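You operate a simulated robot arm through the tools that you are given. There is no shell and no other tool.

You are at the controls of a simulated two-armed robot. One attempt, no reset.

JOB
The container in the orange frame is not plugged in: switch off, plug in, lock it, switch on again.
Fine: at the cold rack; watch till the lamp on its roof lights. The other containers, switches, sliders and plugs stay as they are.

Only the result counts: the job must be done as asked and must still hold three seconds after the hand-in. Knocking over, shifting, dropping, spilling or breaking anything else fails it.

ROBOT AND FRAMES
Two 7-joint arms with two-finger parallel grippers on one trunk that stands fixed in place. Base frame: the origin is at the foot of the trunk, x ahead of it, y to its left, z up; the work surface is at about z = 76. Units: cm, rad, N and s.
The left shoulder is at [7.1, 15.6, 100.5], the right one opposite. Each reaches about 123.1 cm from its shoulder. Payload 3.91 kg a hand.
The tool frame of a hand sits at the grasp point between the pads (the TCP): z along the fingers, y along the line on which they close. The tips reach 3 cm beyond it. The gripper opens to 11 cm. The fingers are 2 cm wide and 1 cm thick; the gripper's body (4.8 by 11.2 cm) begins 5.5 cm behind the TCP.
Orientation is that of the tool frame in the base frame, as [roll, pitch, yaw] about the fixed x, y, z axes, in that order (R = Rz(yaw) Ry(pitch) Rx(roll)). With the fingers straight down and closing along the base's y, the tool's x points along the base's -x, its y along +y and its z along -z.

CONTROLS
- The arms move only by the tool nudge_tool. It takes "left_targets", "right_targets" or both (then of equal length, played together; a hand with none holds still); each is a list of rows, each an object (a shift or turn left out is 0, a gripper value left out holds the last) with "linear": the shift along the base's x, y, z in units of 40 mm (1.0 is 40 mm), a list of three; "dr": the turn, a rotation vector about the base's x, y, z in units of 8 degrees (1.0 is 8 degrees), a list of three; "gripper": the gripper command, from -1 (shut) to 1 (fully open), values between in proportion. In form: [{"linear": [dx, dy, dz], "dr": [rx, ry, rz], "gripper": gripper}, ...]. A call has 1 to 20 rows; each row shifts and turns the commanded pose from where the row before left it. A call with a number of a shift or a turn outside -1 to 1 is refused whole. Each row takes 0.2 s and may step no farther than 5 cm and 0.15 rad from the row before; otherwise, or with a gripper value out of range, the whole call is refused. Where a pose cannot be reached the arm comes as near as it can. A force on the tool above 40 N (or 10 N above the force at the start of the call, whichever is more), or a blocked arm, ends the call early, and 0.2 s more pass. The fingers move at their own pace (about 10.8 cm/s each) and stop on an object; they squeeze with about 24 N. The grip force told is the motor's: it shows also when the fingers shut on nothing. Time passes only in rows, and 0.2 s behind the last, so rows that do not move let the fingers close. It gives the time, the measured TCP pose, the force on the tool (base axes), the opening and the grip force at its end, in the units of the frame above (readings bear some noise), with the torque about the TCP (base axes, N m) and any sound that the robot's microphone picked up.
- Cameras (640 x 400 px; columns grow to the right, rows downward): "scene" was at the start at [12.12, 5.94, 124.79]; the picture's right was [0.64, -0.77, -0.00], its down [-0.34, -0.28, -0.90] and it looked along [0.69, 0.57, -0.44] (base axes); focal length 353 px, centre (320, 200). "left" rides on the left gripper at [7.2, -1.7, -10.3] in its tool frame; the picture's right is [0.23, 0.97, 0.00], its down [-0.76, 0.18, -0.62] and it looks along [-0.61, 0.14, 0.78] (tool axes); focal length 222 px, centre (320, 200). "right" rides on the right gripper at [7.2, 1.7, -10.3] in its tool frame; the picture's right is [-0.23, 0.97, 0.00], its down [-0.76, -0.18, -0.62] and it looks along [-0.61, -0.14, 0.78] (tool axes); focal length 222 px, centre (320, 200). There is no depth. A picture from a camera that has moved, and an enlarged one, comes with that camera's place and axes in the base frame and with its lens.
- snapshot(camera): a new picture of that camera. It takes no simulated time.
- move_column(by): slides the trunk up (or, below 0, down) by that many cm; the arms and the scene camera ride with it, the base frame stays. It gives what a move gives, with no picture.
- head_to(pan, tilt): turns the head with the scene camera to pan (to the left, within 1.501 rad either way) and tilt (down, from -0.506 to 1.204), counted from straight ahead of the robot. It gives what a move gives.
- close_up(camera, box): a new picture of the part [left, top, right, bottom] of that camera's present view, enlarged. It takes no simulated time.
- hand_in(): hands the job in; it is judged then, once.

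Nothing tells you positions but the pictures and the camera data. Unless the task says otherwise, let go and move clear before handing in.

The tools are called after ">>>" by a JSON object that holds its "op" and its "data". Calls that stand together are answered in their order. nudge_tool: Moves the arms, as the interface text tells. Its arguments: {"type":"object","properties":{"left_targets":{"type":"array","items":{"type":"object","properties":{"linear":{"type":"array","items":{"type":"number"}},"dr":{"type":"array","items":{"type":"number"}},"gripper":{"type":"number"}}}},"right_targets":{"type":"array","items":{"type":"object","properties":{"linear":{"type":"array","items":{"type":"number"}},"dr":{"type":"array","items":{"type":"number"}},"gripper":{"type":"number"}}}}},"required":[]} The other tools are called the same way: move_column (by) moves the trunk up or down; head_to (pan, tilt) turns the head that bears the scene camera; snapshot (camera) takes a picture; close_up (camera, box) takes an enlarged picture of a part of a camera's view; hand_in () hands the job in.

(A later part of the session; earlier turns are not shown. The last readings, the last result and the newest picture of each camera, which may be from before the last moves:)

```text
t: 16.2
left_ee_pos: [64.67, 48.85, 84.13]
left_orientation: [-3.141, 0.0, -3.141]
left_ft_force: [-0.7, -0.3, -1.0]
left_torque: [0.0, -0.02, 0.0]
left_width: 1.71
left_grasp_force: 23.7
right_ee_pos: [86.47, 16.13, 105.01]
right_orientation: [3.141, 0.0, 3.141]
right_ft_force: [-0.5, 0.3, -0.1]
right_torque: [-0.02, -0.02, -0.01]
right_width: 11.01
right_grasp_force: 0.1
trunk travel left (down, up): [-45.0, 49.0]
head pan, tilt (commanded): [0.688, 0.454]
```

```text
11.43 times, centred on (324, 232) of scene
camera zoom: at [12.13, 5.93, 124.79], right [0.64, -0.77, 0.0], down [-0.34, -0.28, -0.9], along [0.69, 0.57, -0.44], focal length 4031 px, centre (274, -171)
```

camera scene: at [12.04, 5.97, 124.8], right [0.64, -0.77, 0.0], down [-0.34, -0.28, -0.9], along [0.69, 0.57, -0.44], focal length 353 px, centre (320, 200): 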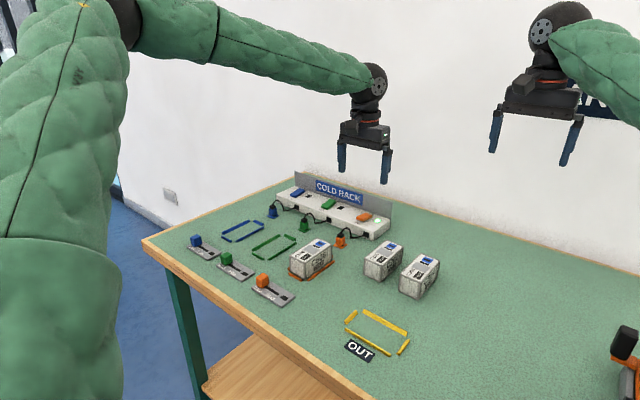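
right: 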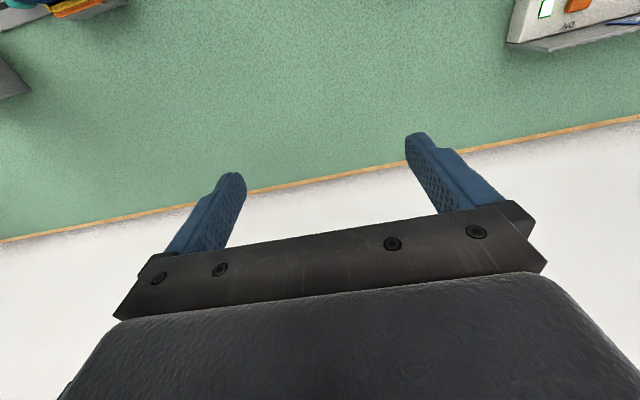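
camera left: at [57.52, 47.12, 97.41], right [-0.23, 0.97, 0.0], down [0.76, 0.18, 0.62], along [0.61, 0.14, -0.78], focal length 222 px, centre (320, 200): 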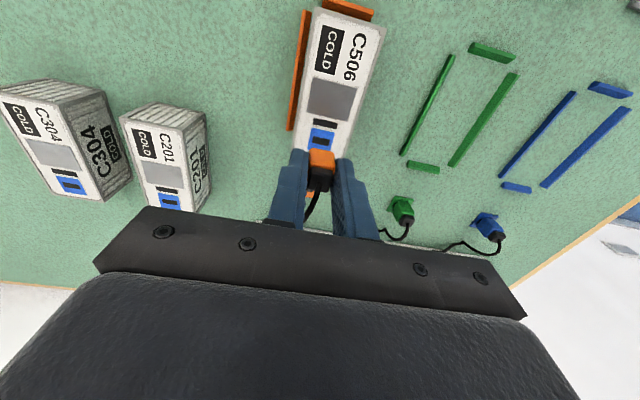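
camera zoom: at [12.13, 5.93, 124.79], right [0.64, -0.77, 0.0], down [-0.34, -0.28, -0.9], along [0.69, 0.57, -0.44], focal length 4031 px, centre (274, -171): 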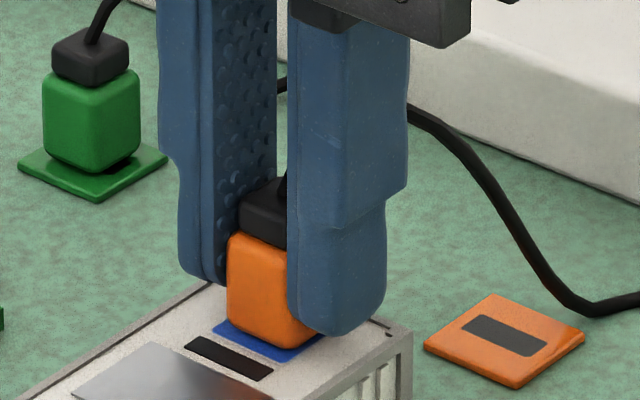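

The plug is almost touching but sits about 0.08 cm too far to the right, in −y. I'll correct that before seating it.

>>> {"op": "nudge_tool", "data": {"left_targets": [{"linear": [0, 0.02, 0]}, {}, {}]}}

>>> {"op": "close_up", "data": {"camera": "left", "box": [280, 115, 360, 165]}}

>>> {"op": "close_up", "data": {"camera": "scene", "box": [308, 222, 340, 242]}}

```text
t: 17.0
left_ee_pos: [64.61, 49.02, 84.16]
left_orientation: [3.141, 0.001, -3.141]
left_ft_force: [0.6, -0.9, 0.4]
left_torque: [-0.06, -0.01, -0.01]
left_width: 1.69
left_grasp_force: 24.4
right_ee_pos: [86.38, 16.27, 105.03]
right_orientation: [3.141, 0.0, -3.141]
right_ft_force: [0.8, -0.1, 0.4]
right_torque: [0.0, 0.0, 0.0]
right_width: 10.98
right_grasp_force: 0.1
trunk travel left (down, up): [-45.0, 49.0]
head pan, tilt (commanded): [0.688, 0.454]
```

```text
8.00 times, centred on (320, 140) of left
camera zoom: at [57.58, 47.18, 94.5], right [-0.23, 0.97, 0.0], down [0.76, 0.18, 0.62], along [0.61, 0.14, -0.78], focal length 1777 px, centre (320, 680)
```

zoom: 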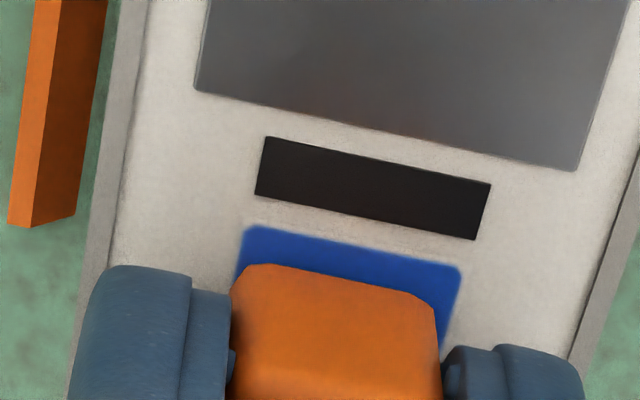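

```text
16.00 times, centred on (324, 232) of scene
camera zoom: at [12.13, 5.92, 124.79], right [0.64, -0.77, 0.0], down [-0.34, -0.28, -0.9], along [0.69, 0.57, -0.44], focal length 5644 px, centre (256, -312)
```

zoom: 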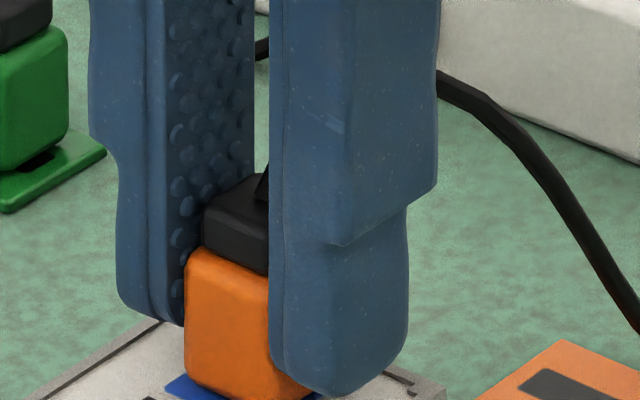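

>>> {"op": "nudge_tool", "data": {"left_targets": [{"linear": [-0.005, 0.015, 0]}, {}, {"linear": [0, 0, -0.025]}, {"linear": [0, 0, -0.025]}, {}]}}

>>> {"op": "close_up", "data": {"camera": "left", "box": [280, 115, 360, 165]}}

>>> {"op": "close_up", "data": {"camera": "scene", "box": [300, 222, 348, 252]}}

```text
t: 18.2
left_ee_pos: [64.72, 49.07, 84.17]
left_orientation: [3.141, 0.002, -3.142]
left_ft_force: [3.8, 2.4, 18.3]
left_torque: [0.07, -0.11, -0.01]
left_width: 1.71
left_grasp_force: 23.6
right_ee_pos: [86.36, 16.24, 105.14]
right_orientation: [3.14, 0.001, -3.142]
right_ft_force: [0.3, 0.3, -0.1]
right_torque: [0.0, -0.01, 0.03]
right_width: 10.99
right_grasp_force: 0.1
trunk travel left (down, up): [-45.0, 49.0]
head pan, tilt (commanded): [0.688, 0.454]
```

```text
8.00 times, centred on (320, 140) of left
camera zoom: at [57.54, 47.23, 94.46], right [-0.23, 0.97, 0.0], down [0.76, 0.18, 0.62], along [0.61, 0.14, -0.78], focal length 1777 px, centre (320, 680)
```

zoom: 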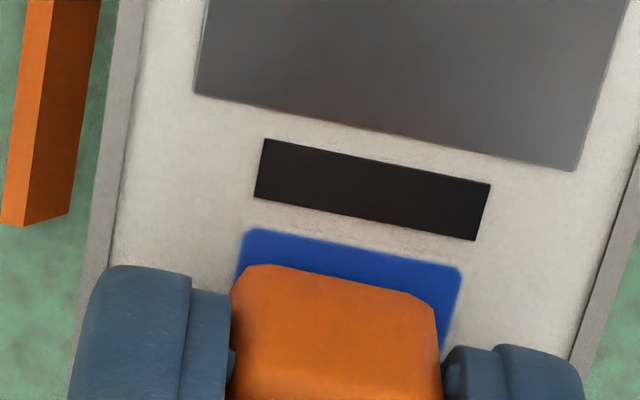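

```text
13.33 times, centred on (324, 237) of scene
camera zoom: at [12.05, 5.87, 124.82], right [0.64, -0.77, 0.0], down [-0.34, -0.28, -0.9], along [0.69, 0.57, -0.44], focal length 4703 px, centre (267, -293)
```

zoom: 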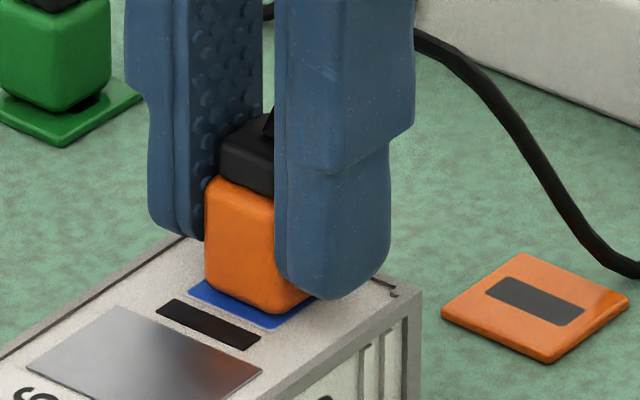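

The plug is now pressing on the roof plate with about 18 N. I'll look closely at how it sits.

>>> {"op": "close_up", "data": {"camera": "scene", "box": [312, 236, 336, 251]}}

>>> {"op": "snapshot", "data": {"camera": "right"}}

```text
16.00 times, centred on (324, 244) of scene
camera zoom: at [12.05, 5.87, 124.82], right [0.64, -0.77, 0.0], down [-0.34, -0.28, -0.9], along [0.69, 0.57, -0.44], focal length 5644 px, centre (256, -496)
```

zoom: 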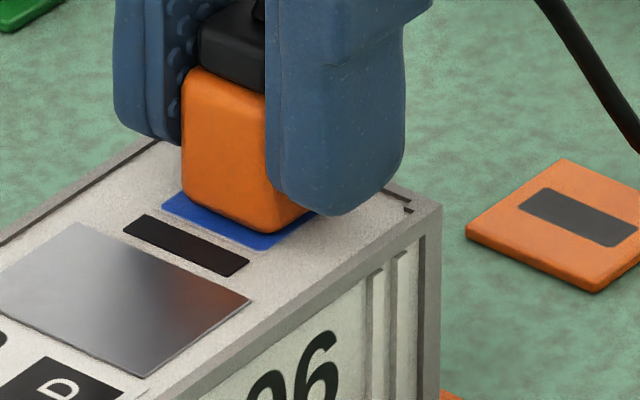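

```text
taken
camera right: at [79.08, 17.97, 115.54], right [0.23, 0.97, 0.0], down [0.76, -0.18, 0.62], along [0.61, -0.14, -0.78], focal length 222 px, centre (320, 200)
```

right: 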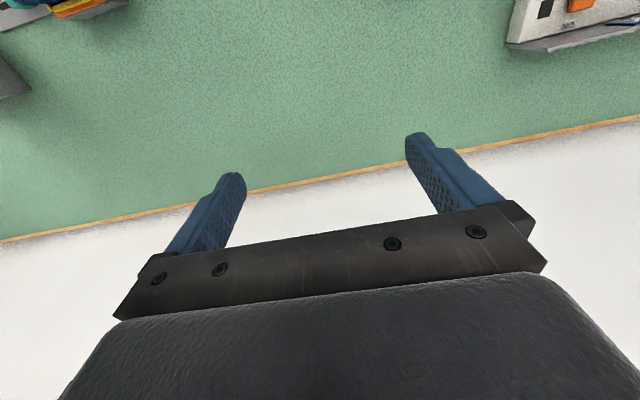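

The plug sits flush on the blue plate, centred to about 1 mm. I'll press slightly more to be sure it is seated, then ease off the load before letting go.

>>> {"op": "nudge_tool", "data": {"left_targets": [{"linear": [0, 0, -0.012]}, {}, {"linear": [0, 0, 0.025]}, {}]}}

>>> {"op": "close_up", "data": {"camera": "scene", "box": [300, 222, 348, 252]}}

```text
t: 19.2
left_ee_pos: [64.68, 49.08, 84.08]
left_orientation: [3.141, 0.0, -3.141]
left_ft_force: [5.2, 1.1, 14.4]
left_torque: [0.0, -0.12, 0.0]
left_width: 1.68
left_grasp_force: 23.5
right_ee_pos: [86.44, 16.21, 105.21]
right_orientation: [-3.14, 0.0, 3.141]
right_ft_force: [0.1, -0.3, 0.2]
right_torque: [0.01, 0.01, 0.01]
right_width: 11.0
right_grasp_force: 0.0
trunk travel left (down, up): [-45.0, 49.0]
head pan, tilt (commanded): [0.688, 0.454]
```

```text
13.33 times, centred on (324, 237) of scene
camera zoom: at [12.08, 5.87, 124.8], right [0.64, -0.77, 0.0], down [-0.34, -0.28, -0.9], along [0.69, 0.57, -0.44], focal length 4703 px, centre (267, -293)
```

zoom: 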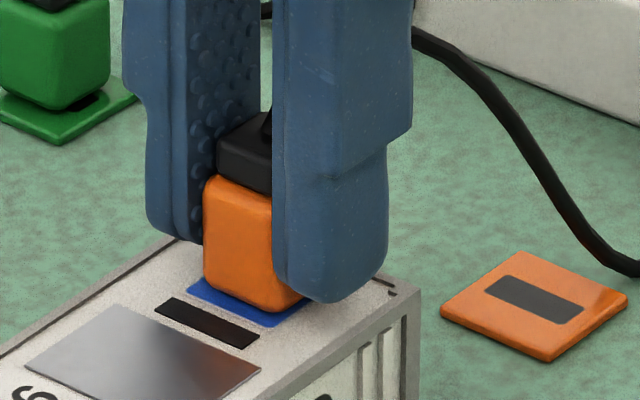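

Some load remains, so I'll ease up a little more and check the force before opening.

>>> {"op": "nudge_tool", "data": {"left_targets": [{"linear": [0, 0, 0.015]}, {}]}}

```text
t: 19.8
left_ee_pos: [64.71, 48.98, 83.93]
left_orientation: [-3.141, -0.002, -3.14]
left_ft_force: [5.7, 0.7, 7.6]
left_torque: [0.01, -0.11, 0.0]
left_width: 1.7
left_grasp_force: 23.5
right_ee_pos: [86.44, 16.23, 105.09]
right_orientation: [3.141, 0.001, 3.141]
right_ft_force: [0.4, 0.4, -0.1]
right_torque: [0.01, 0.0, 0.0]
right_width: 11.02
right_grasp_force: 0.0
trunk travel left (down, up): [-45.0, 49.0]
head pan, tilt (commanded): [0.688, 0.454]
```

>>> {"op": "nudge_tool", "data": {"left_targets": [{"linear": [0.008, 0, 0.01]}, {}]}}

>>> {"op": "close_up", "data": {"camera": "left", "box": [280, 115, 360, 165]}}

```text
t: 20.4
left_ee_pos: [64.67, 48.99, 84.0]
left_orientation: [-3.141, -0.003, 3.14]
left_ft_force: [-0.1, -0.6, -0.2]
left_torque: [-0.03, 0.02, 0.03]
left_width: 1.67
left_grasp_force: 23.8
right_ee_pos: [86.43, 16.23, 105.14]
right_orientation: [-3.141, 0.0, 3.14]
right_ft_force: [-0.2, 0.1, -0.1]
right_torque: [0.01, 0.02, -0.02]
right_width: 11.01
right_grasp_force: 0.0
trunk travel left (down, up): [-45.0, 49.0]
head pan, tilt (commanded): [0.688, 0.454]
```

```text
8.00 times, centred on (320, 140) of left
camera zoom: at [57.54, 47.29, 94.44], right [-0.23, 0.97, 0.0], down [0.76, 0.18, 0.62], along [0.61, 0.14, -0.78], focal length 1777 px, centre (320, 680)
```

zoom: 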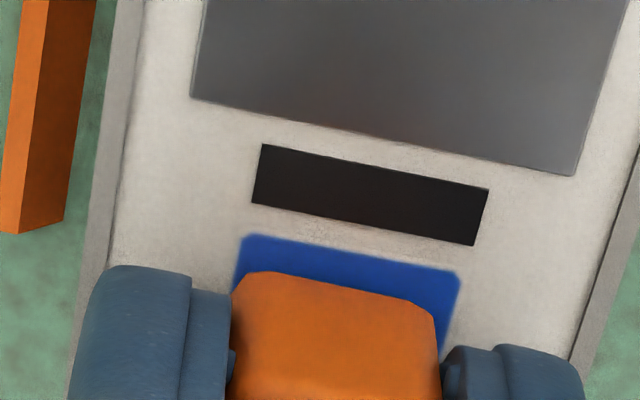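

All forces are zero now and the plug sits flush. I'll open the fingers and rise straight up.

>>> {"op": "nudge_tool", "data": {"left_targets": [{"gripper": -0.3}, {}, {"linear": [0, 0, 0.2]}, {"linear": [0, 0, 0.5]}, {"linear": [0, 0, 0.7]}, {"linear": [0, 0, 0.7]}, {}]}}

>>> {"op": "snapshot", "data": {"camera": "left"}}

>>> {"op": "close_up", "data": {"camera": "scene", "box": [284, 212, 364, 262]}}

```text
t: 22.0
left_ee_pos: [64.8, 49.25, 92.61]
left_orientation: [-3.141, -0.002, 3.141]
left_ft_force: [-0.2, 0.4, 0.0]
left_torque: [-0.01, 0.01, 0.0]
left_width: 3.85
left_grasp_force: 0.0
right_ee_pos: [86.52, 16.32, 105.04]
right_orientation: [3.141, 0.0, 3.141]
right_ft_force: [1.1, 0.2, -0.3]
right_torque: [-0.02, 0.0, 0.0]
right_width: 10.97
right_grasp_force: 0.1
trunk travel left (down, up): [-45.0, 49.0]
head pan, tilt (commanded): [0.688, 0.454]
```

```text
taken
camera left: at [57.6, 47.37, 103.0], right [-0.23, 0.97, 0.0], down [0.76, 0.18, 0.62], along [0.61, 0.14, -0.78], focal length 222 px, centre (320, 200)
```

left: 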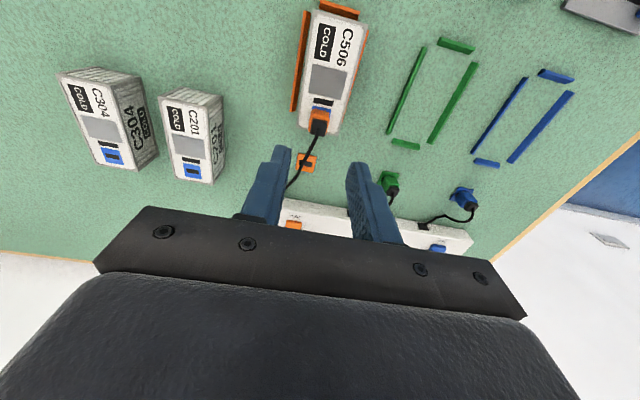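

```text
8.00 times, centred on (324, 237) of scene
camera zoom: at [12.16, 5.95, 124.78], right [0.64, -0.77, 0.0], down [-0.34, -0.28, -0.9], along [0.69, 0.57, -0.44], focal length 2822 px, centre (288, -96)
```

zoom: 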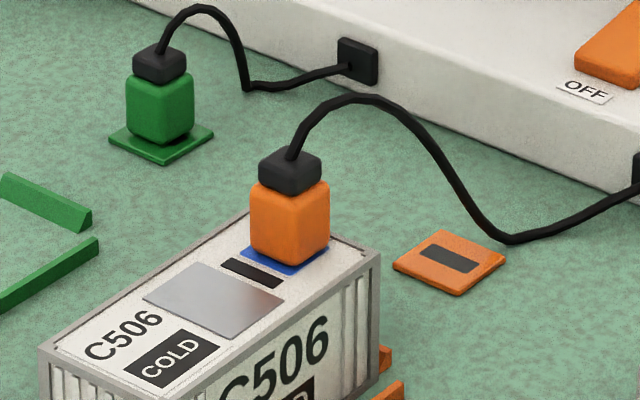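

>>> {"op": "close_up", "data": {"camera": "left", "box": [280, 0, 376, 60]}}

>>> {"op": "close_up", "data": {"camera": "left", "box": [280, 80, 376, 140]}}

>>> {"op": "close_up", "data": {"camera": "scene", "box": [284, 232, 348, 272]}}

```text
6.67 times, centred on (328, 30) of left
camera zoom: at [57.6, 47.37, 103.0], right [-0.23, 0.97, 0.0], down [0.76, 0.18, 0.62], along [0.61, 0.14, -0.78], focal length 1481 px, centre (267, 1333)
```

zoom: 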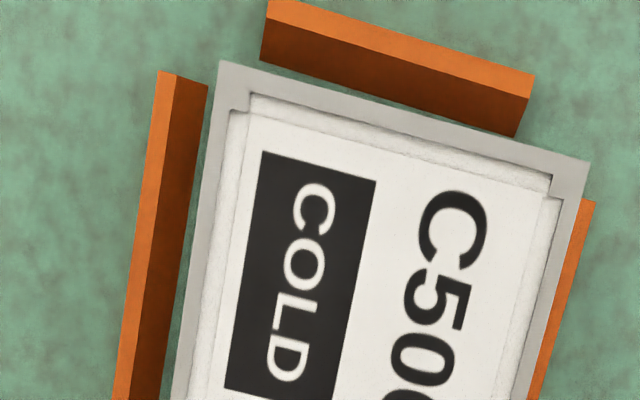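

```text
6.67 times, centred on (328, 110) of left
camera zoom: at [57.6, 47.37, 103.0], right [-0.23, 0.97, 0.0], down [0.76, 0.18, 0.62], along [0.61, 0.14, -0.78], focal length 1481 px, centre (267, 800)
```

zoom: 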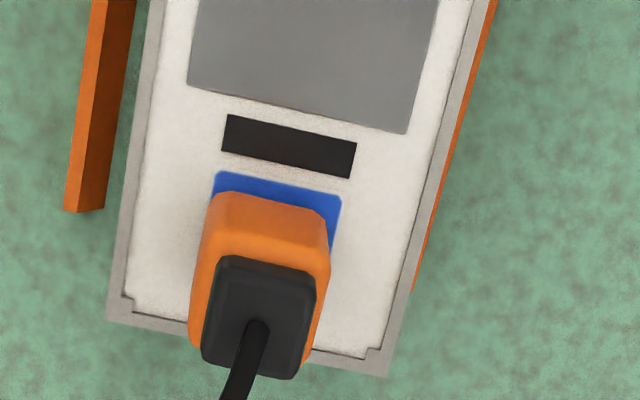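

```text
10.00 times, centred on (316, 252) of scene
camera zoom: at [12.16, 5.95, 124.78], right [0.64, -0.77, 0.0], down [-0.34, -0.28, -0.9], along [0.69, 0.57, -0.44], focal length 3527 px, centre (360, -320)
```

zoom: 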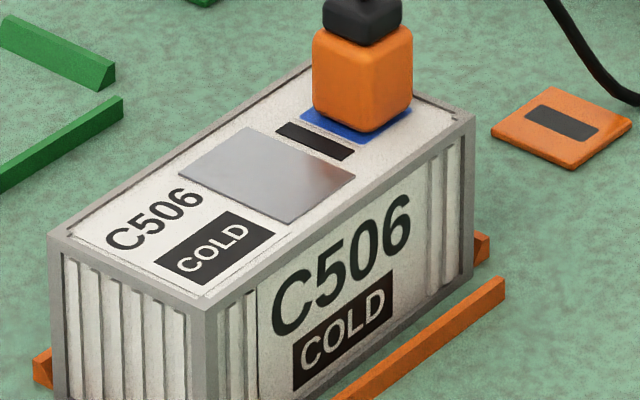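

The plug stands upright in the socket, offset by only about 1 mm. Next I'll move above the orange lock slider near (49, 52).

>>> {"op": "nudge_tool", "data": {"left_targets": [{"linear": [-0.95, 0.15, 0]}, {"linear": [-0.95, 0.15, 0]}, {"linear": [-0.95, 0.15, 0]}, {"linear": [-0.95, 0.15, 0], "gripper": 0.0}, {}, {}]}}

>>> {"op": "snapshot", "data": {"camera": "left"}}

>>> {"op": "close_up", "data": {"camera": "scene", "box": [234, 230, 330, 290]}}

```text
t: 23.4
left_ee_pos: [49.41, 51.47, 92.45]
left_orientation: [-3.141, 0.001, 3.141]
left_ft_force: [-0.1, 0.5, 0.8]
left_torque: [0.03, 0.01, 0.01]
left_width: 5.52
left_grasp_force: 0.1
right_ee_pos: [86.34, 16.37, 105.09]
right_orientation: [-3.14, 0.0, 3.141]
right_ft_force: [-0.4, -0.3, 0.3]
right_torque: [0.02, 0.01, -0.02]
right_width: 10.99
right_grasp_force: 0.0
trunk travel left (down, up): [-45.0, 49.0]
head pan, tilt (commanded): [0.688, 0.454]
```

```text
taken
camera left: at [42.3, 49.69, 102.78], right [-0.23, 0.97, 0.0], down [0.76, 0.18, 0.62], along [0.61, 0.14, -0.78], focal length 222 px, centre (320, 200)
```

left: 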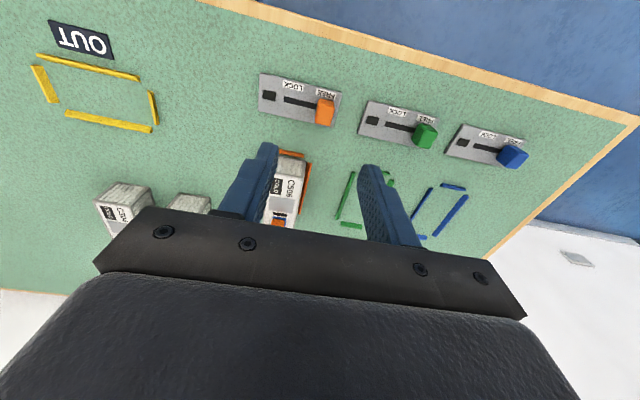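

```text
6.67 times, centred on (282, 260) of scene
camera zoom: at [12.13, 5.97, 124.78], right [0.64, -0.77, 0.0], down [-0.34, -0.28, -0.9], along [0.69, 0.57, -0.44], focal length 2352 px, centre (573, -200)
```

zoom: 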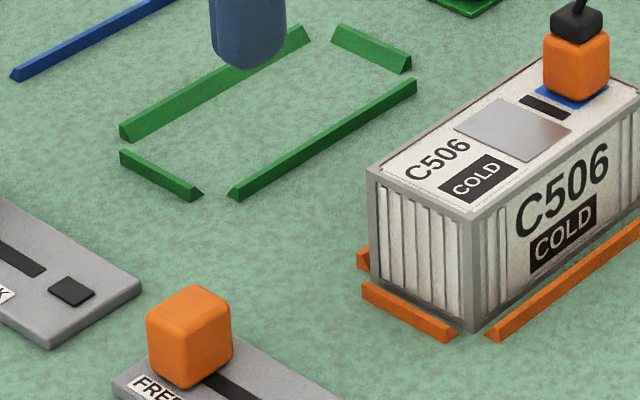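

>>> {"op": "close_up", "data": {"camera": "left", "box": [252, 70, 348, 130]}}

>>> {"op": "close_up", "data": {"camera": "scene", "box": [242, 262, 306, 302]}}

```text
6.67 times, centred on (300, 100) of left
camera zoom: at [42.3, 49.69, 102.78], right [-0.23, 0.97, 0.0], down [0.76, 0.18, 0.62], along [0.61, 0.14, -0.78], focal length 1481 px, centre (453, 867)
```

zoom: 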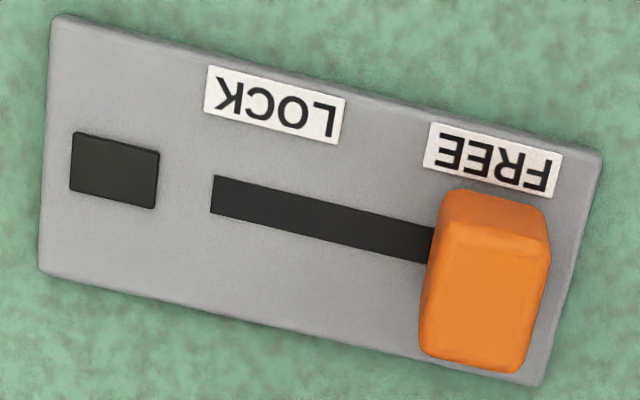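

```text
10.00 times, centred on (274, 282) of scene
camera zoom: at [12.13, 5.97, 124.78], right [0.64, -0.77, 0.0], down [-0.34, -0.28, -0.9], along [0.69, 0.57, -0.44], focal length 3527 px, centre (780, -620)
```

zoom: 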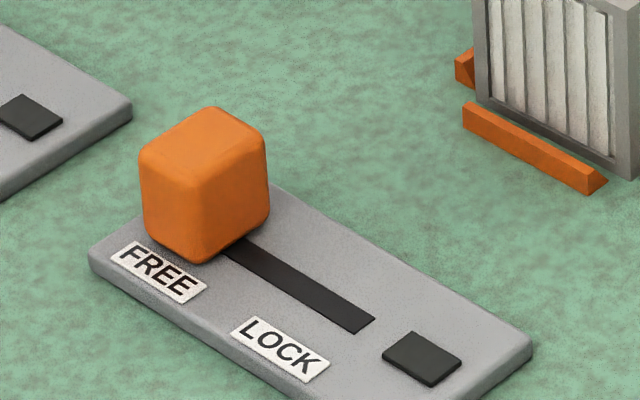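

The orange knob is at about hand + [0.04, +0.5] cm in FREE and must slide roughly 3.5 cm in −y to LOCK. I'll narrow the fingers to 4 cm, centre over the knob and come down.

>>> {"op": "nudge_tool", "data": {"left_targets": [{"linear": [0.01, 0.13, -0.3], "gripper": -0.27}, {"linear": [0, 0, -0.9]}, {"linear": [0, 0, -0.9]}, {}, {}]}}

>>> {"op": "close_up", "data": {"camera": "left", "box": [240, 90, 400, 190]}}

>>> {"op": "close_up", "data": {"camera": "scene", "box": [226, 242, 322, 302]}}

```text
t: 24.6
left_ee_pos: [49.33, 51.95, 84.24]
left_orientation: [3.14, 0.0, 3.141]
left_ft_force: [-0.5, 0.6, -0.3]
left_torque: [0.03, 0.0, 0.0]
left_width: 3.98
left_grasp_force: 0.0
right_ee_pos: [86.52, 16.28, 105.05]
right_orientation: [3.14, 0.001, 3.141]
right_ft_force: [0.8, -0.5, 0.3]
right_torque: [0.0, -0.01, 0.0]
right_width: 11.01
right_grasp_force: 0.1
trunk travel left (down, up): [-45.0, 49.0]
head pan, tilt (commanded): [0.688, 0.454]
```

```text
4.00 times, centred on (320, 140) of left
camera zoom: at [42.24, 50.17, 94.54], right [-0.23, 0.97, 0.0], down [0.76, 0.18, 0.62], along [0.61, 0.14, -0.78], focal length 888 px, centre (320, 440)
```

zoom: 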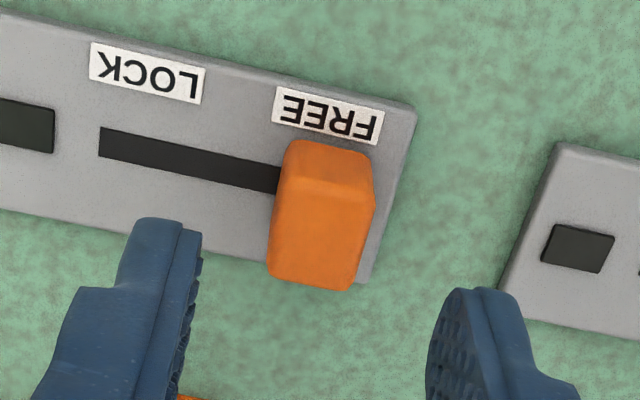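

```text
6.67 times, centred on (274, 272) of scene
camera zoom: at [12.14, 5.95, 124.78], right [0.64, -0.77, 0.0], down [-0.34, -0.28, -0.9], along [0.69, 0.57, -0.44], focal length 2352 px, centre (627, -280)
```

zoom: 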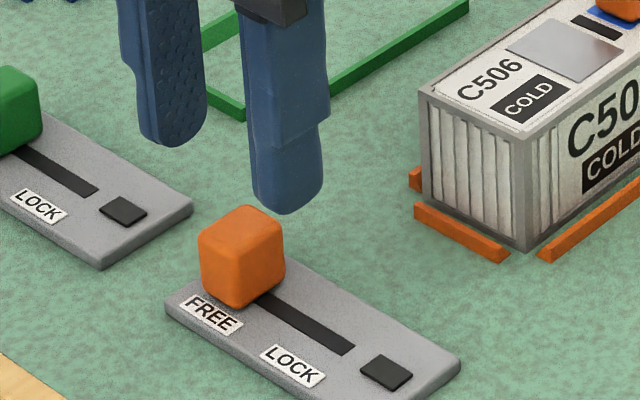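

The knob is centred between the fingers. I'll go down beside it.

>>> {"op": "nudge_tool", "data": {"left_targets": [{"linear": [0.025, 0.01, -0.45]}, {"linear": [0, 0, -0.35]}, {"linear": [0, 0, -0.18]}, {}]}}

>>> {"op": "close_up", "data": {"camera": "left", "box": [240, 90, 400, 190]}}

>>> {"op": "close_up", "data": {"camera": "scene", "box": [226, 252, 322, 312]}}

```text
t: 25.6
left_ee_pos: [49.65, 51.92, 80.22]
left_orientation: [-3.14, 0.0, -3.141]
left_ft_force: [0.2, 0.4, 0.6]
left_torque: [0.02, -0.01, 0.0]
left_width: 4.06
left_grasp_force: 0.2
right_ee_pos: [86.42, 16.27, 105.18]
right_orientation: [-3.14, 0.0, -3.141]
right_ft_force: [0.3, -0.1, 0.8]
right_torque: [-0.03, -0.02, 0.01]
right_width: 10.99
right_grasp_force: 0.0
trunk travel left (down, up): [-45.0, 49.0]
head pan, tilt (commanded): [0.688, 0.454]
```

```text
4.00 times, centred on (320, 140) of left
camera zoom: at [42.42, 50.2, 90.59], right [-0.23, 0.97, 0.0], down [0.76, 0.18, 0.62], along [0.61, 0.14, -0.78], focal length 888 px, centre (320, 440)
```

zoom: 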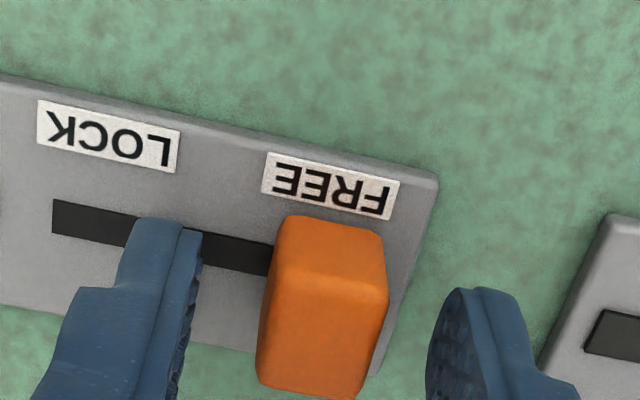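

```text
6.67 times, centred on (274, 282) of scene
camera zoom: at [12.11, 5.93, 124.79], right [0.64, -0.77, 0.0], down [-0.34, -0.28, -0.9], along [0.69, 0.57, -0.44], focal length 2352 px, centre (627, -347)
```

zoom: 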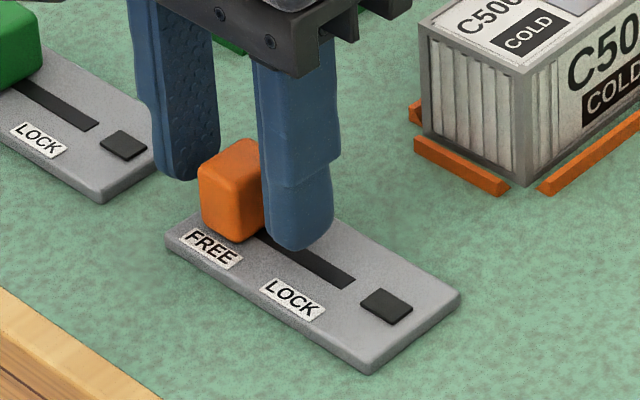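

The fingers are on both sides of the knob, so I'll close on it.

>>> {"op": "nudge_tool", "data": {"left_targets": [{"gripper": -1}, {}, {}]}}

>>> {"op": "close_up", "data": {"camera": "left", "box": [240, 90, 400, 190]}}

```text
t: 26.4
left_ee_pos: [49.57, 52.02, 80.14]
left_orientation: [3.141, -0.001, 3.141]
left_ft_force: [-0.7, 0.1, -1.8]
left_torque: [0.02, -0.03, 0.01]
left_width: 1.67
left_grasp_force: 45.5
right_ee_pos: [86.45, 16.19, 105.05]
right_orientation: [-3.141, 0.0, 3.141]
right_ft_force: [0.8, 1.0, 0.4]
right_torque: [-0.02, -0.05, 0.04]
right_width: 11.0
right_grasp_force: 0.0
trunk travel left (down, up): [-45.0, 49.0]
head pan, tilt (commanded): [0.688, 0.454]
```

```text
4.00 times, centred on (320, 140) of left
camera zoom: at [42.42, 50.2, 90.58], right [-0.23, 0.97, 0.0], down [0.76, 0.18, 0.62], along [0.61, 0.14, -0.78], focal length 888 px, centre (320, 440)
```

zoom: 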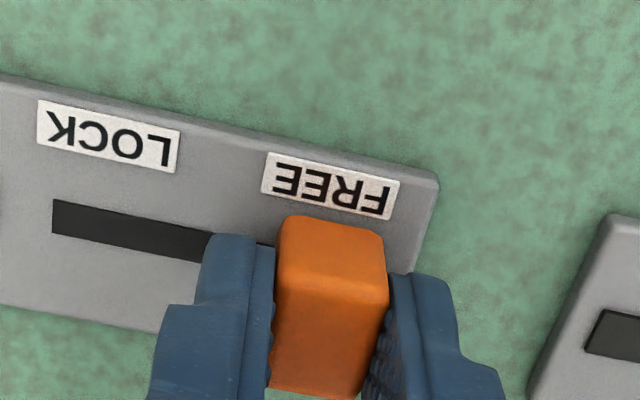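

The knob is gripped. I'll slide it in −y towards LOCK.

>>> {"op": "nudge_tool", "data": {"left_targets": [{"linear": [0, -0.08, 0]}, {"linear": [0, -0.125, 0]}, {"linear": [0, -0.125, 0]}, {"linear": [0, -0.125, 0]}, {"linear": [0, -0.125, 0]}, {"linear": [0, -0.125, 0]}, {}]}}

>>> {"op": "close_up", "data": {"camera": "left", "box": [240, 90, 400, 190]}}

>>> {"op": "close_up", "data": {"camera": "scene", "box": [226, 252, 322, 312]}}

```text
t: 28.0
left_ee_pos: [49.46, 49.1, 80.29]
left_orientation: [-3.142, -0.003, 3.14]
left_ft_force: [-8.5, 0.4, -5.5]
left_torque: [0.01, 0.0, 0.03]
left_width: 1.67
left_grasp_force: 45.3
right_ee_pos: [86.41, 16.29, 105.06]
right_orientation: [3.141, -0.002, -3.141]
right_ft_force: [0.6, 0.0, -0.2]
right_torque: [0.02, 0.03, 0.0]
right_width: 11.02
right_grasp_force: 0.1
trunk travel left (down, up): [-45.0, 49.0]
head pan, tilt (commanded): [0.688, 0.454]
```

```text
4.00 times, centred on (320, 140) of left
camera zoom: at [42.44, 47.38, 90.59], right [-0.23, 0.97, 0.0], down [0.76, 0.18, 0.62], along [0.61, 0.14, -0.78], focal length 888 px, centre (320, 440)
```

zoom: 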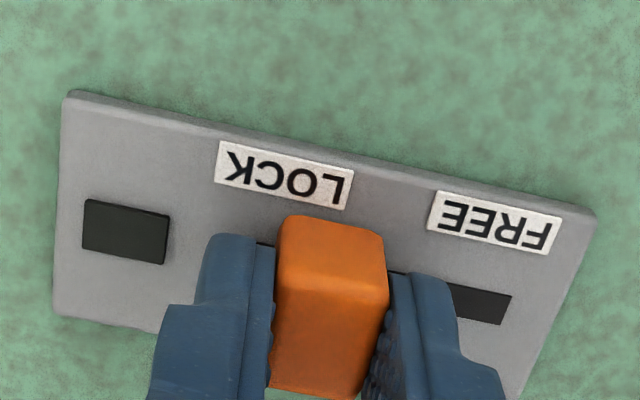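

```text
6.67 times, centred on (274, 282) of scene
camera zoom: at [12.09, 5.96, 124.78], right [0.64, -0.77, 0.0], down [-0.34, -0.28, -0.9], along [0.69, 0.57, -0.44], focal length 2352 px, centre (627, -347)
```

zoom: 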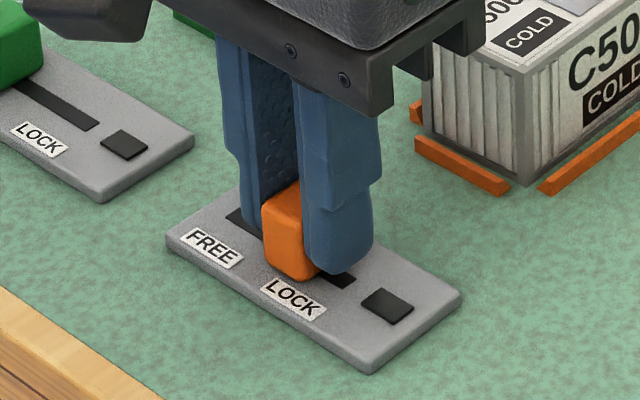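

The knob has moved 2.8 cm and the slot suggests about 1.2 cm remains. I'll continue with a slight x relief and watch the force and the slider lamp.

>>> {"op": "nudge_tool", "data": {"left_targets": [{"linear": [-0.01, -0.05, 0]}, {"linear": [0, -0.05, 0]}, {"linear": [0, -0.05, 0]}, {"linear": [0, -0.05, 0]}, {}]}}

>>> {"op": "close_up", "data": {"camera": "left", "box": [240, 90, 400, 190]}}

>>> {"op": "close_up", "data": {"camera": "scene", "box": [226, 252, 322, 312]}}

```text
t: 29.2
left_ee_pos: [49.6, 48.36, 80.26]
left_orientation: [-3.142, 0.002, 3.141]
left_ft_force: [-4.7, 0.9, 1.0]
left_torque: [0.0, -0.1, 0.0]
left_width: 1.68
left_grasp_force: 44.9
right_ee_pos: [86.53, 16.25, 105.12]
right_orientation: [3.14, 0.0, 3.141]
right_ft_force: [0.0, 0.9, 1.1]
right_torque: [-0.02, 0.01, 0.01]
right_width: 11.03
right_grasp_force: 0.1
trunk travel left (down, up): [-45.0, 49.0]
head pan, tilt (commanded): [0.688, 0.454]
```

```text
4.00 times, centred on (320, 140) of left
camera zoom: at [42.41, 46.6, 90.57], right [-0.23, 0.97, 0.0], down [0.76, 0.18, 0.62], along [0.61, 0.14, -0.78], focal length 888 px, centre (320, 440)
```

zoom: 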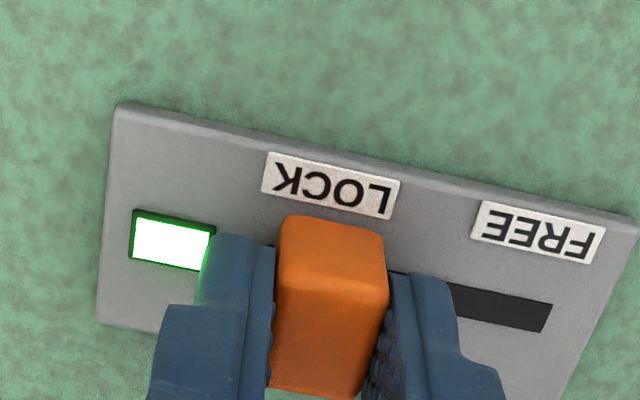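

```text
6.67 times, centred on (274, 282) of scene
camera zoom: at [12.09, 5.93, 124.8], right [0.64, -0.77, 0.0], down [-0.34, -0.28, -0.9], along [0.69, 0.57, -0.44], focal length 2352 px, centre (627, -347)
```

zoom: 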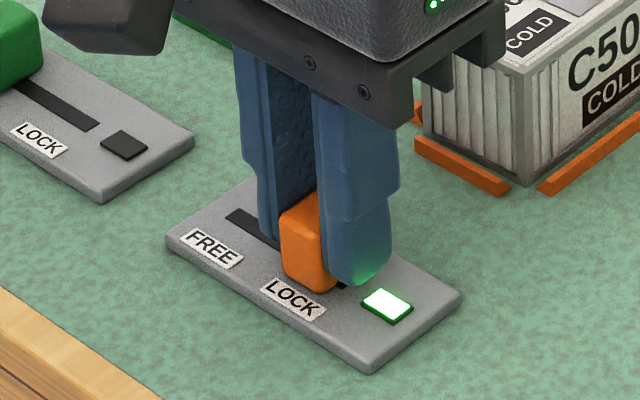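

The slider's lamp has lit green, so the lock is recognised. I'll push a little further to the end stop for margin.

>>> {"op": "nudge_tool", "data": {"left_targets": [{"linear": [0, -0.025, 0]}, {"linear": [0, -0.025, 0]}, {"linear": [0, -0.025, 0]}, {}]}}

>>> {"op": "close_up", "data": {"camera": "scene", "box": [226, 252, 322, 312]}}

```text
t: 30.2
left_ee_pos: [49.6, 48.12, 80.27]
left_orientation: [-3.141, 0.0, -3.141]
left_ft_force: [-4.3, -0.8, 3.4]
left_torque: [-0.04, 0.1, -0.01]
left_width: 1.66
left_grasp_force: 44.7
right_ee_pos: [86.45, 16.22, 105.14]
right_orientation: [3.141, -0.001, -3.14]
right_ft_force: [-0.7, 0.3, 0.4]
right_torque: [-0.01, -0.02, 0.0]
right_width: 10.99
right_grasp_force: 0.1
trunk travel left (down, up): [-45.0, 49.0]
head pan, tilt (commanded): [0.688, 0.454]
```

```text
6.67 times, centred on (274, 282) of scene
camera zoom: at [12.08, 5.92, 124.8], right [0.64, -0.77, 0.0], down [-0.34, -0.28, -0.9], along [0.69, 0.57, -0.44], focal length 2352 px, centre (627, -347)
```

zoom: 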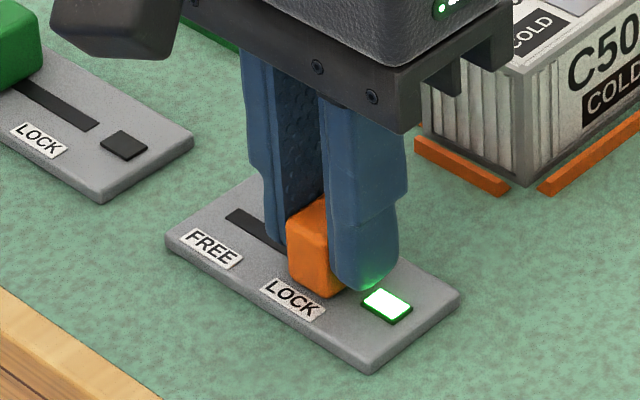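

The lock holds with its lamp lit. I'll open the fingers, rise and check.

>>> {"op": "nudge_tool", "data": {"left_targets": [{"gripper": -0.27}, {}, {"linear": [0, 0, 0.3]}, {"linear": [0, 0, 0.7]}, {"linear": [0, 0, 0.9]}, {"linear": [0, 0, 0.9]}, {}]}}

>>> {"op": "close_up", "data": {"camera": "scene", "box": [226, 212, 354, 292]}}

>>> {"op": "snapshot", "data": {"camera": "scene"}}

```text
t: 31.8
left_ee_pos: [49.53, 48.2, 91.66]
left_orientation: [3.141, 0.0, -3.141]
left_ft_force: [0.4, 0.1, -0.9]
left_torque: [-0.02, 0.0, 0.01]
left_width: 4.02
left_grasp_force: 0.1
right_ee_pos: [86.44, 16.23, 105.07]
right_orientation: [-3.141, 0.0, 3.142]
right_ft_force: [0.4, -0.1, -0.1]
right_torque: [0.02, -0.03, -0.01]
right_width: 11.0
right_grasp_force: 0.1
trunk travel left (down, up): [-45.0, 49.0]
head pan, tilt (commanded): [0.688, 0.454]
```

```text
5.00 times, centred on (290, 252) of scene
camera zoom: at [12.1, 5.91, 124.8], right [0.64, -0.77, 0.0], down [-0.34, -0.28, -0.9], along [0.69, 0.57, -0.44], focal length 1764 px, centre (470, -60)
```

zoom: 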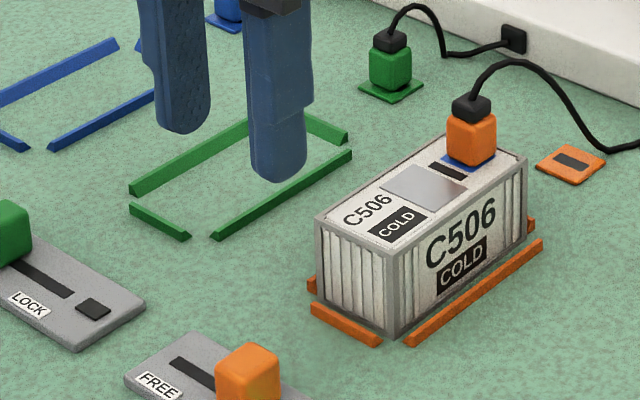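

```text
taken
camera scene: at [12.1, 5.91, 124.8], right [0.64, -0.77, 0.0], down [-0.34, -0.28, -0.9], along [0.69, 0.57, -0.44], focal length 353 px, centre (320, 200)
```

scene: 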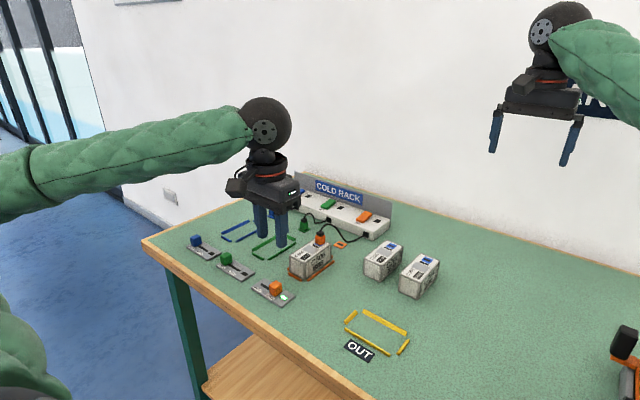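

The lock lamp stays lit and everything else is in place. I'll go back high over the rack with closed fingers to press the ON end of the orange rocker.

>>> {"op": "nudge_tool", "data": {"left_targets": [{"linear": [0.7, 0.018, 0.6], "gripper": -1}, {"linear": [0.985, 0.018, 0.1]}, {"linear": [0.985, 0.018, 0.1]}, {"linear": [0.985, 0.018, 0.1]}, {"linear": [0.985, 0.018, 0]}, {"linear": [0.985, 0.018, 0]}, {"linear": [0.985, 0.018, 0]}, {"linear": [0.985, 0.018, 0]}, {"linear": [0.985, 0.018, 0]}, {"linear": [0.2, 0, 0]}, {}, {}]}}

>>> {"op": "snapshot", "data": {"camera": "left"}}

>>> {"op": "close_up", "data": {"camera": "scene", "box": [296, 175, 392, 235]}}

```text
t: 34.4
left_ee_pos: [84.77, 48.78, 94.96]
left_orientation: [-3.141, 0.0, 3.141]
left_ft_force: [-0.3, -0.4, -0.1]
left_torque: [0.0, 0.05, 0.02]
left_width: 0.01
left_grasp_force: 23.6
right_ee_pos: [86.39, 16.26, 105.06]
right_orientation: [3.141, 0.0, 3.141]
right_ft_force: [-0.2, -1.1, 0.0]
right_torque: [0.03, -0.01, 0.04]
right_width: 11.0
right_grasp_force: 0.0
trunk travel left (down, up): [-45.0, 49.0]
head pan, tilt (commanded): [0.688, 0.454]
```

```text
taken
camera left: at [77.58, 47.01, 105.37], right [-0.23, 0.97, 0.0], down [0.76, 0.18, 0.62], along [0.61, 0.14, -0.78], focal length 222 px, centre (320, 200)
```

left: 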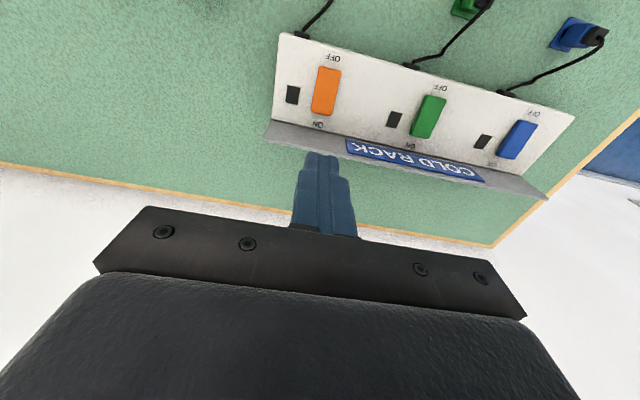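

```text
6.67 times, centred on (344, 205) of scene
camera zoom: at [12.14, 5.93, 124.79], right [0.63, -0.77, 0.0], down [-0.34, -0.28, -0.9], along [0.69, 0.57, -0.44], focal length 2352 px, centre (160, 167)
```

zoom: 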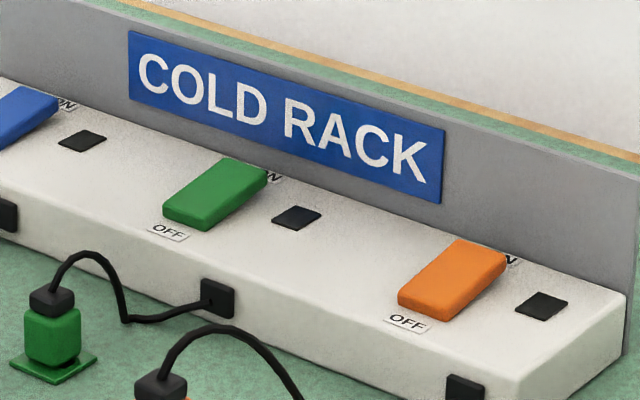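

>>> {"op": "close_up", "data": {"camera": "left", "box": [264, 50, 392, 130]}}

```text
5.00 times, centred on (328, 90) of left
camera zoom: at [77.58, 47.01, 105.37], right [-0.23, 0.97, 0.0], down [0.76, 0.18, 0.62], along [0.61, 0.14, -0.78], focal length 1111 px, centre (280, 750)
```

zoom: 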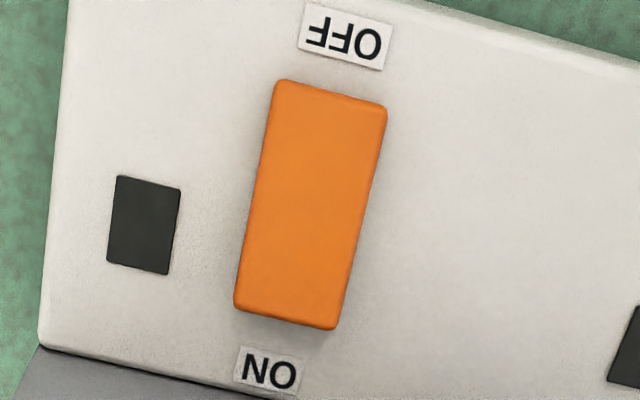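

The raised ON edge is at about hand + [0.29, 0.22] cm, with 2.4 cm clearance to the backplate. I'll align and come down to just above it.

>>> {"op": "nudge_tool", "data": {"left_targets": [{"linear": [0.065, 0.05, 0]}, {"linear": [0, 0, -0.9]}, {"linear": [0, 0, -0.9]}, {"linear": [0, 0, -0.75]}, {}, {}]}}

>>> {"op": "close_up", "data": {"camera": "left", "box": [256, 90, 384, 170]}}

>>> {"op": "close_up", "data": {"camera": "scene", "box": [320, 185, 400, 235]}}

```text
t: 35.8
left_ee_pos: [85.06, 48.99, 85.04]
left_orientation: [-3.141, -0.002, -3.141]
left_ft_force: [0.5, -0.2, 0.5]
left_torque: [-0.06, -0.01, 0.01]
left_width: 0.0
left_grasp_force: 23.9
right_ee_pos: [86.51, 16.21, 105.06]
right_orientation: [3.141, 0.0, -3.141]
right_ft_force: [0.4, 0.1, 1.0]
right_torque: [0.03, -0.03, -0.03]
right_width: 11.01
right_grasp_force: 0.0
trunk travel left (down, up): [-45.0, 49.0]
head pan, tilt (commanded): [0.688, 0.454]
```

```text
5.00 times, centred on (320, 130) of left
camera zoom: at [77.86, 47.15, 95.23], right [-0.23, 0.97, 0.0], down [0.76, 0.18, 0.62], along [0.61, 0.14, -0.78], focal length 1111 px, centre (320, 550)
```

zoom: 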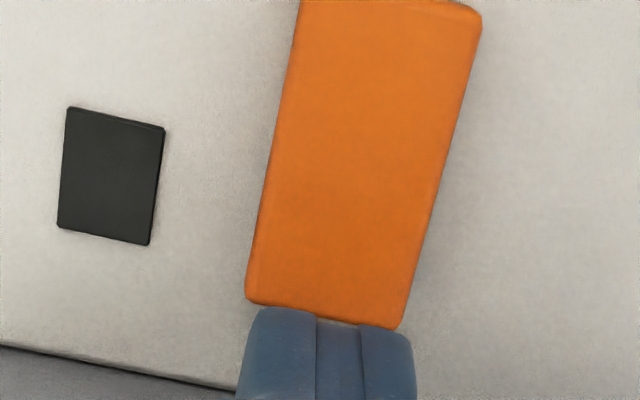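

```text
8.00 times, centred on (360, 210) of scene
camera zoom: at [12.17, 5.94, 124.78], right [0.64, -0.77, 0.0], down [-0.34, -0.28, -0.9], along [0.69, 0.57, -0.44], focal length 2822 px, centre (0, 120)
```

zoom: 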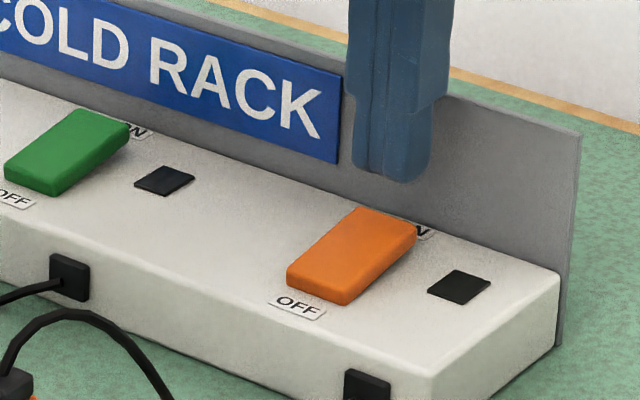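

The fingertips are aligned with the raised ON end. I'll press down step by step.

>>> {"op": "nudge_tool", "data": {"left_targets": [{"linear": [-0.03, 0.015, -0.2]}, {"linear": [0, 0, -0.15]}, {"linear": [0, 0, -0.05]}, {"linear": [0, 0, -0.05]}, {"linear": [0, 0, -0.05]}, {}]}}

>>> {"op": "close_up", "data": {"camera": "scene", "box": [320, 190, 400, 240]}}

```text
t: 37.2
left_ee_pos: [84.9, 49.02, 82.9]
left_orientation: [-3.141, 0.0, -3.141]
left_ft_force: [2.5, -1.2, 5.0]
left_torque: [0.05, -0.04, 0.03]
left_width: 0.0
left_grasp_force: 23.8
right_ee_pos: [86.58, 16.18, 105.09]
right_orientation: [-3.141, 0.001, 3.141]
right_ft_force: [0.2, 0.2, -0.3]
right_torque: [0.01, -0.03, 0.01]
right_width: 11.0
right_grasp_force: 0.0
trunk travel left (down, up): [-45.0, 49.0]
head pan, tilt (commanded): [0.688, 0.454]
```

```text
8.00 times, centred on (360, 215) of scene
camera zoom: at [12.12, 5.9, 124.8], right [0.64, -0.77, 0.0], down [-0.34, -0.28, -0.9], along [0.69, 0.57, -0.44], focal length 2822 px, centre (0, 80)
```

zoom: 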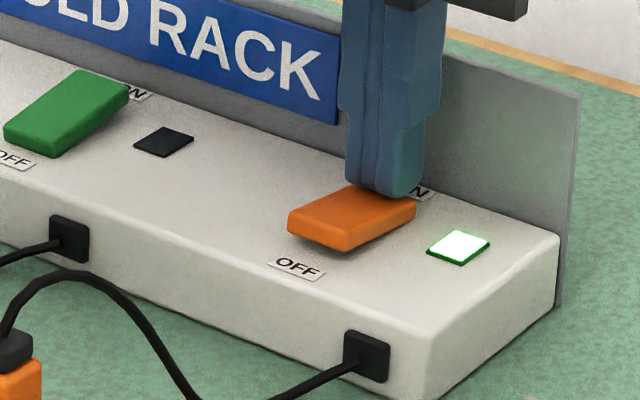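

The rack lamp is lit again, so the rocker has flipped to ON. I'll press slightly to bottom it out, then lift clear and watch the roof lamp.

>>> {"op": "nudge_tool", "data": {"left_targets": [{"linear": [0, 0, -0.025]}, {}, {"linear": [0, 0, 0.4]}, {"linear": [0, 0, 0.9]}, {"linear": [0, 0, 0.9]}, {}]}}

>>> {"op": "close_up", "data": {"camera": "scene", "box": [296, 190, 392, 250]}}

>>> {"op": "close_up", "data": {"camera": "scene", "box": [226, 212, 354, 292]}}

```text
t: 38.6
left_ee_pos: [84.89, 49.06, 91.67]
left_orientation: [-3.141, -0.001, -3.14]
left_ft_force: [0.0, 0.5, 0.2]
left_torque: [0.0, 0.0, 0.02]
left_width: 0.02
left_grasp_force: 23.8
right_ee_pos: [86.53, 16.26, 104.96]
right_orientation: [3.141, 0.0, -3.141]
right_ft_force: [0.0, -0.5, -0.1]
right_torque: [-0.02, 0.02, 0.02]
right_width: 10.99
right_grasp_force: 0.0
trunk travel left (down, up): [-45.0, 49.0]
head pan, tilt (commanded): [0.688, 0.454]
```

```text
6.67 times, centred on (344, 220) of scene
camera zoom: at [12.17, 5.96, 124.77], right [0.64, -0.77, 0.0], down [-0.34, -0.28, -0.9], along [0.69, 0.57, -0.44], focal length 2352 px, centre (160, 67)
```

zoom: 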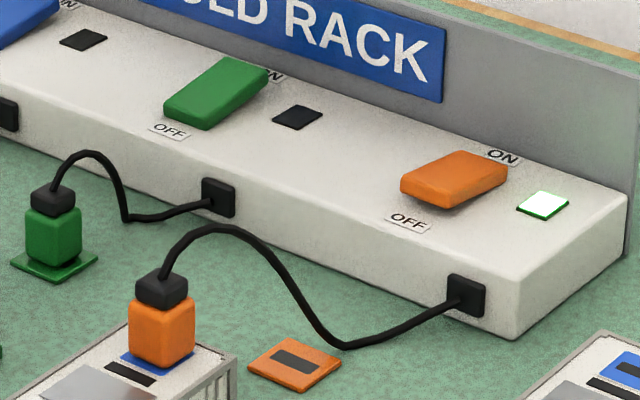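

```text
5.00 times, centred on (290, 252) of scene
camera zoom: at [12.17, 5.96, 124.77], right [0.64, -0.77, 0.0], down [-0.34, -0.28, -0.9], along [0.69, 0.57, -0.44], focal length 1764 px, centre (470, -60)
```

zoom: 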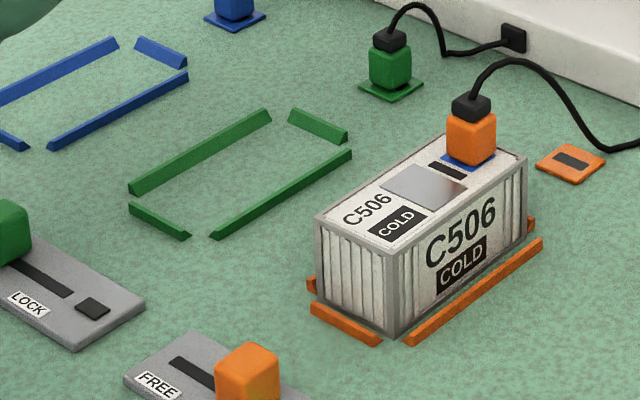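

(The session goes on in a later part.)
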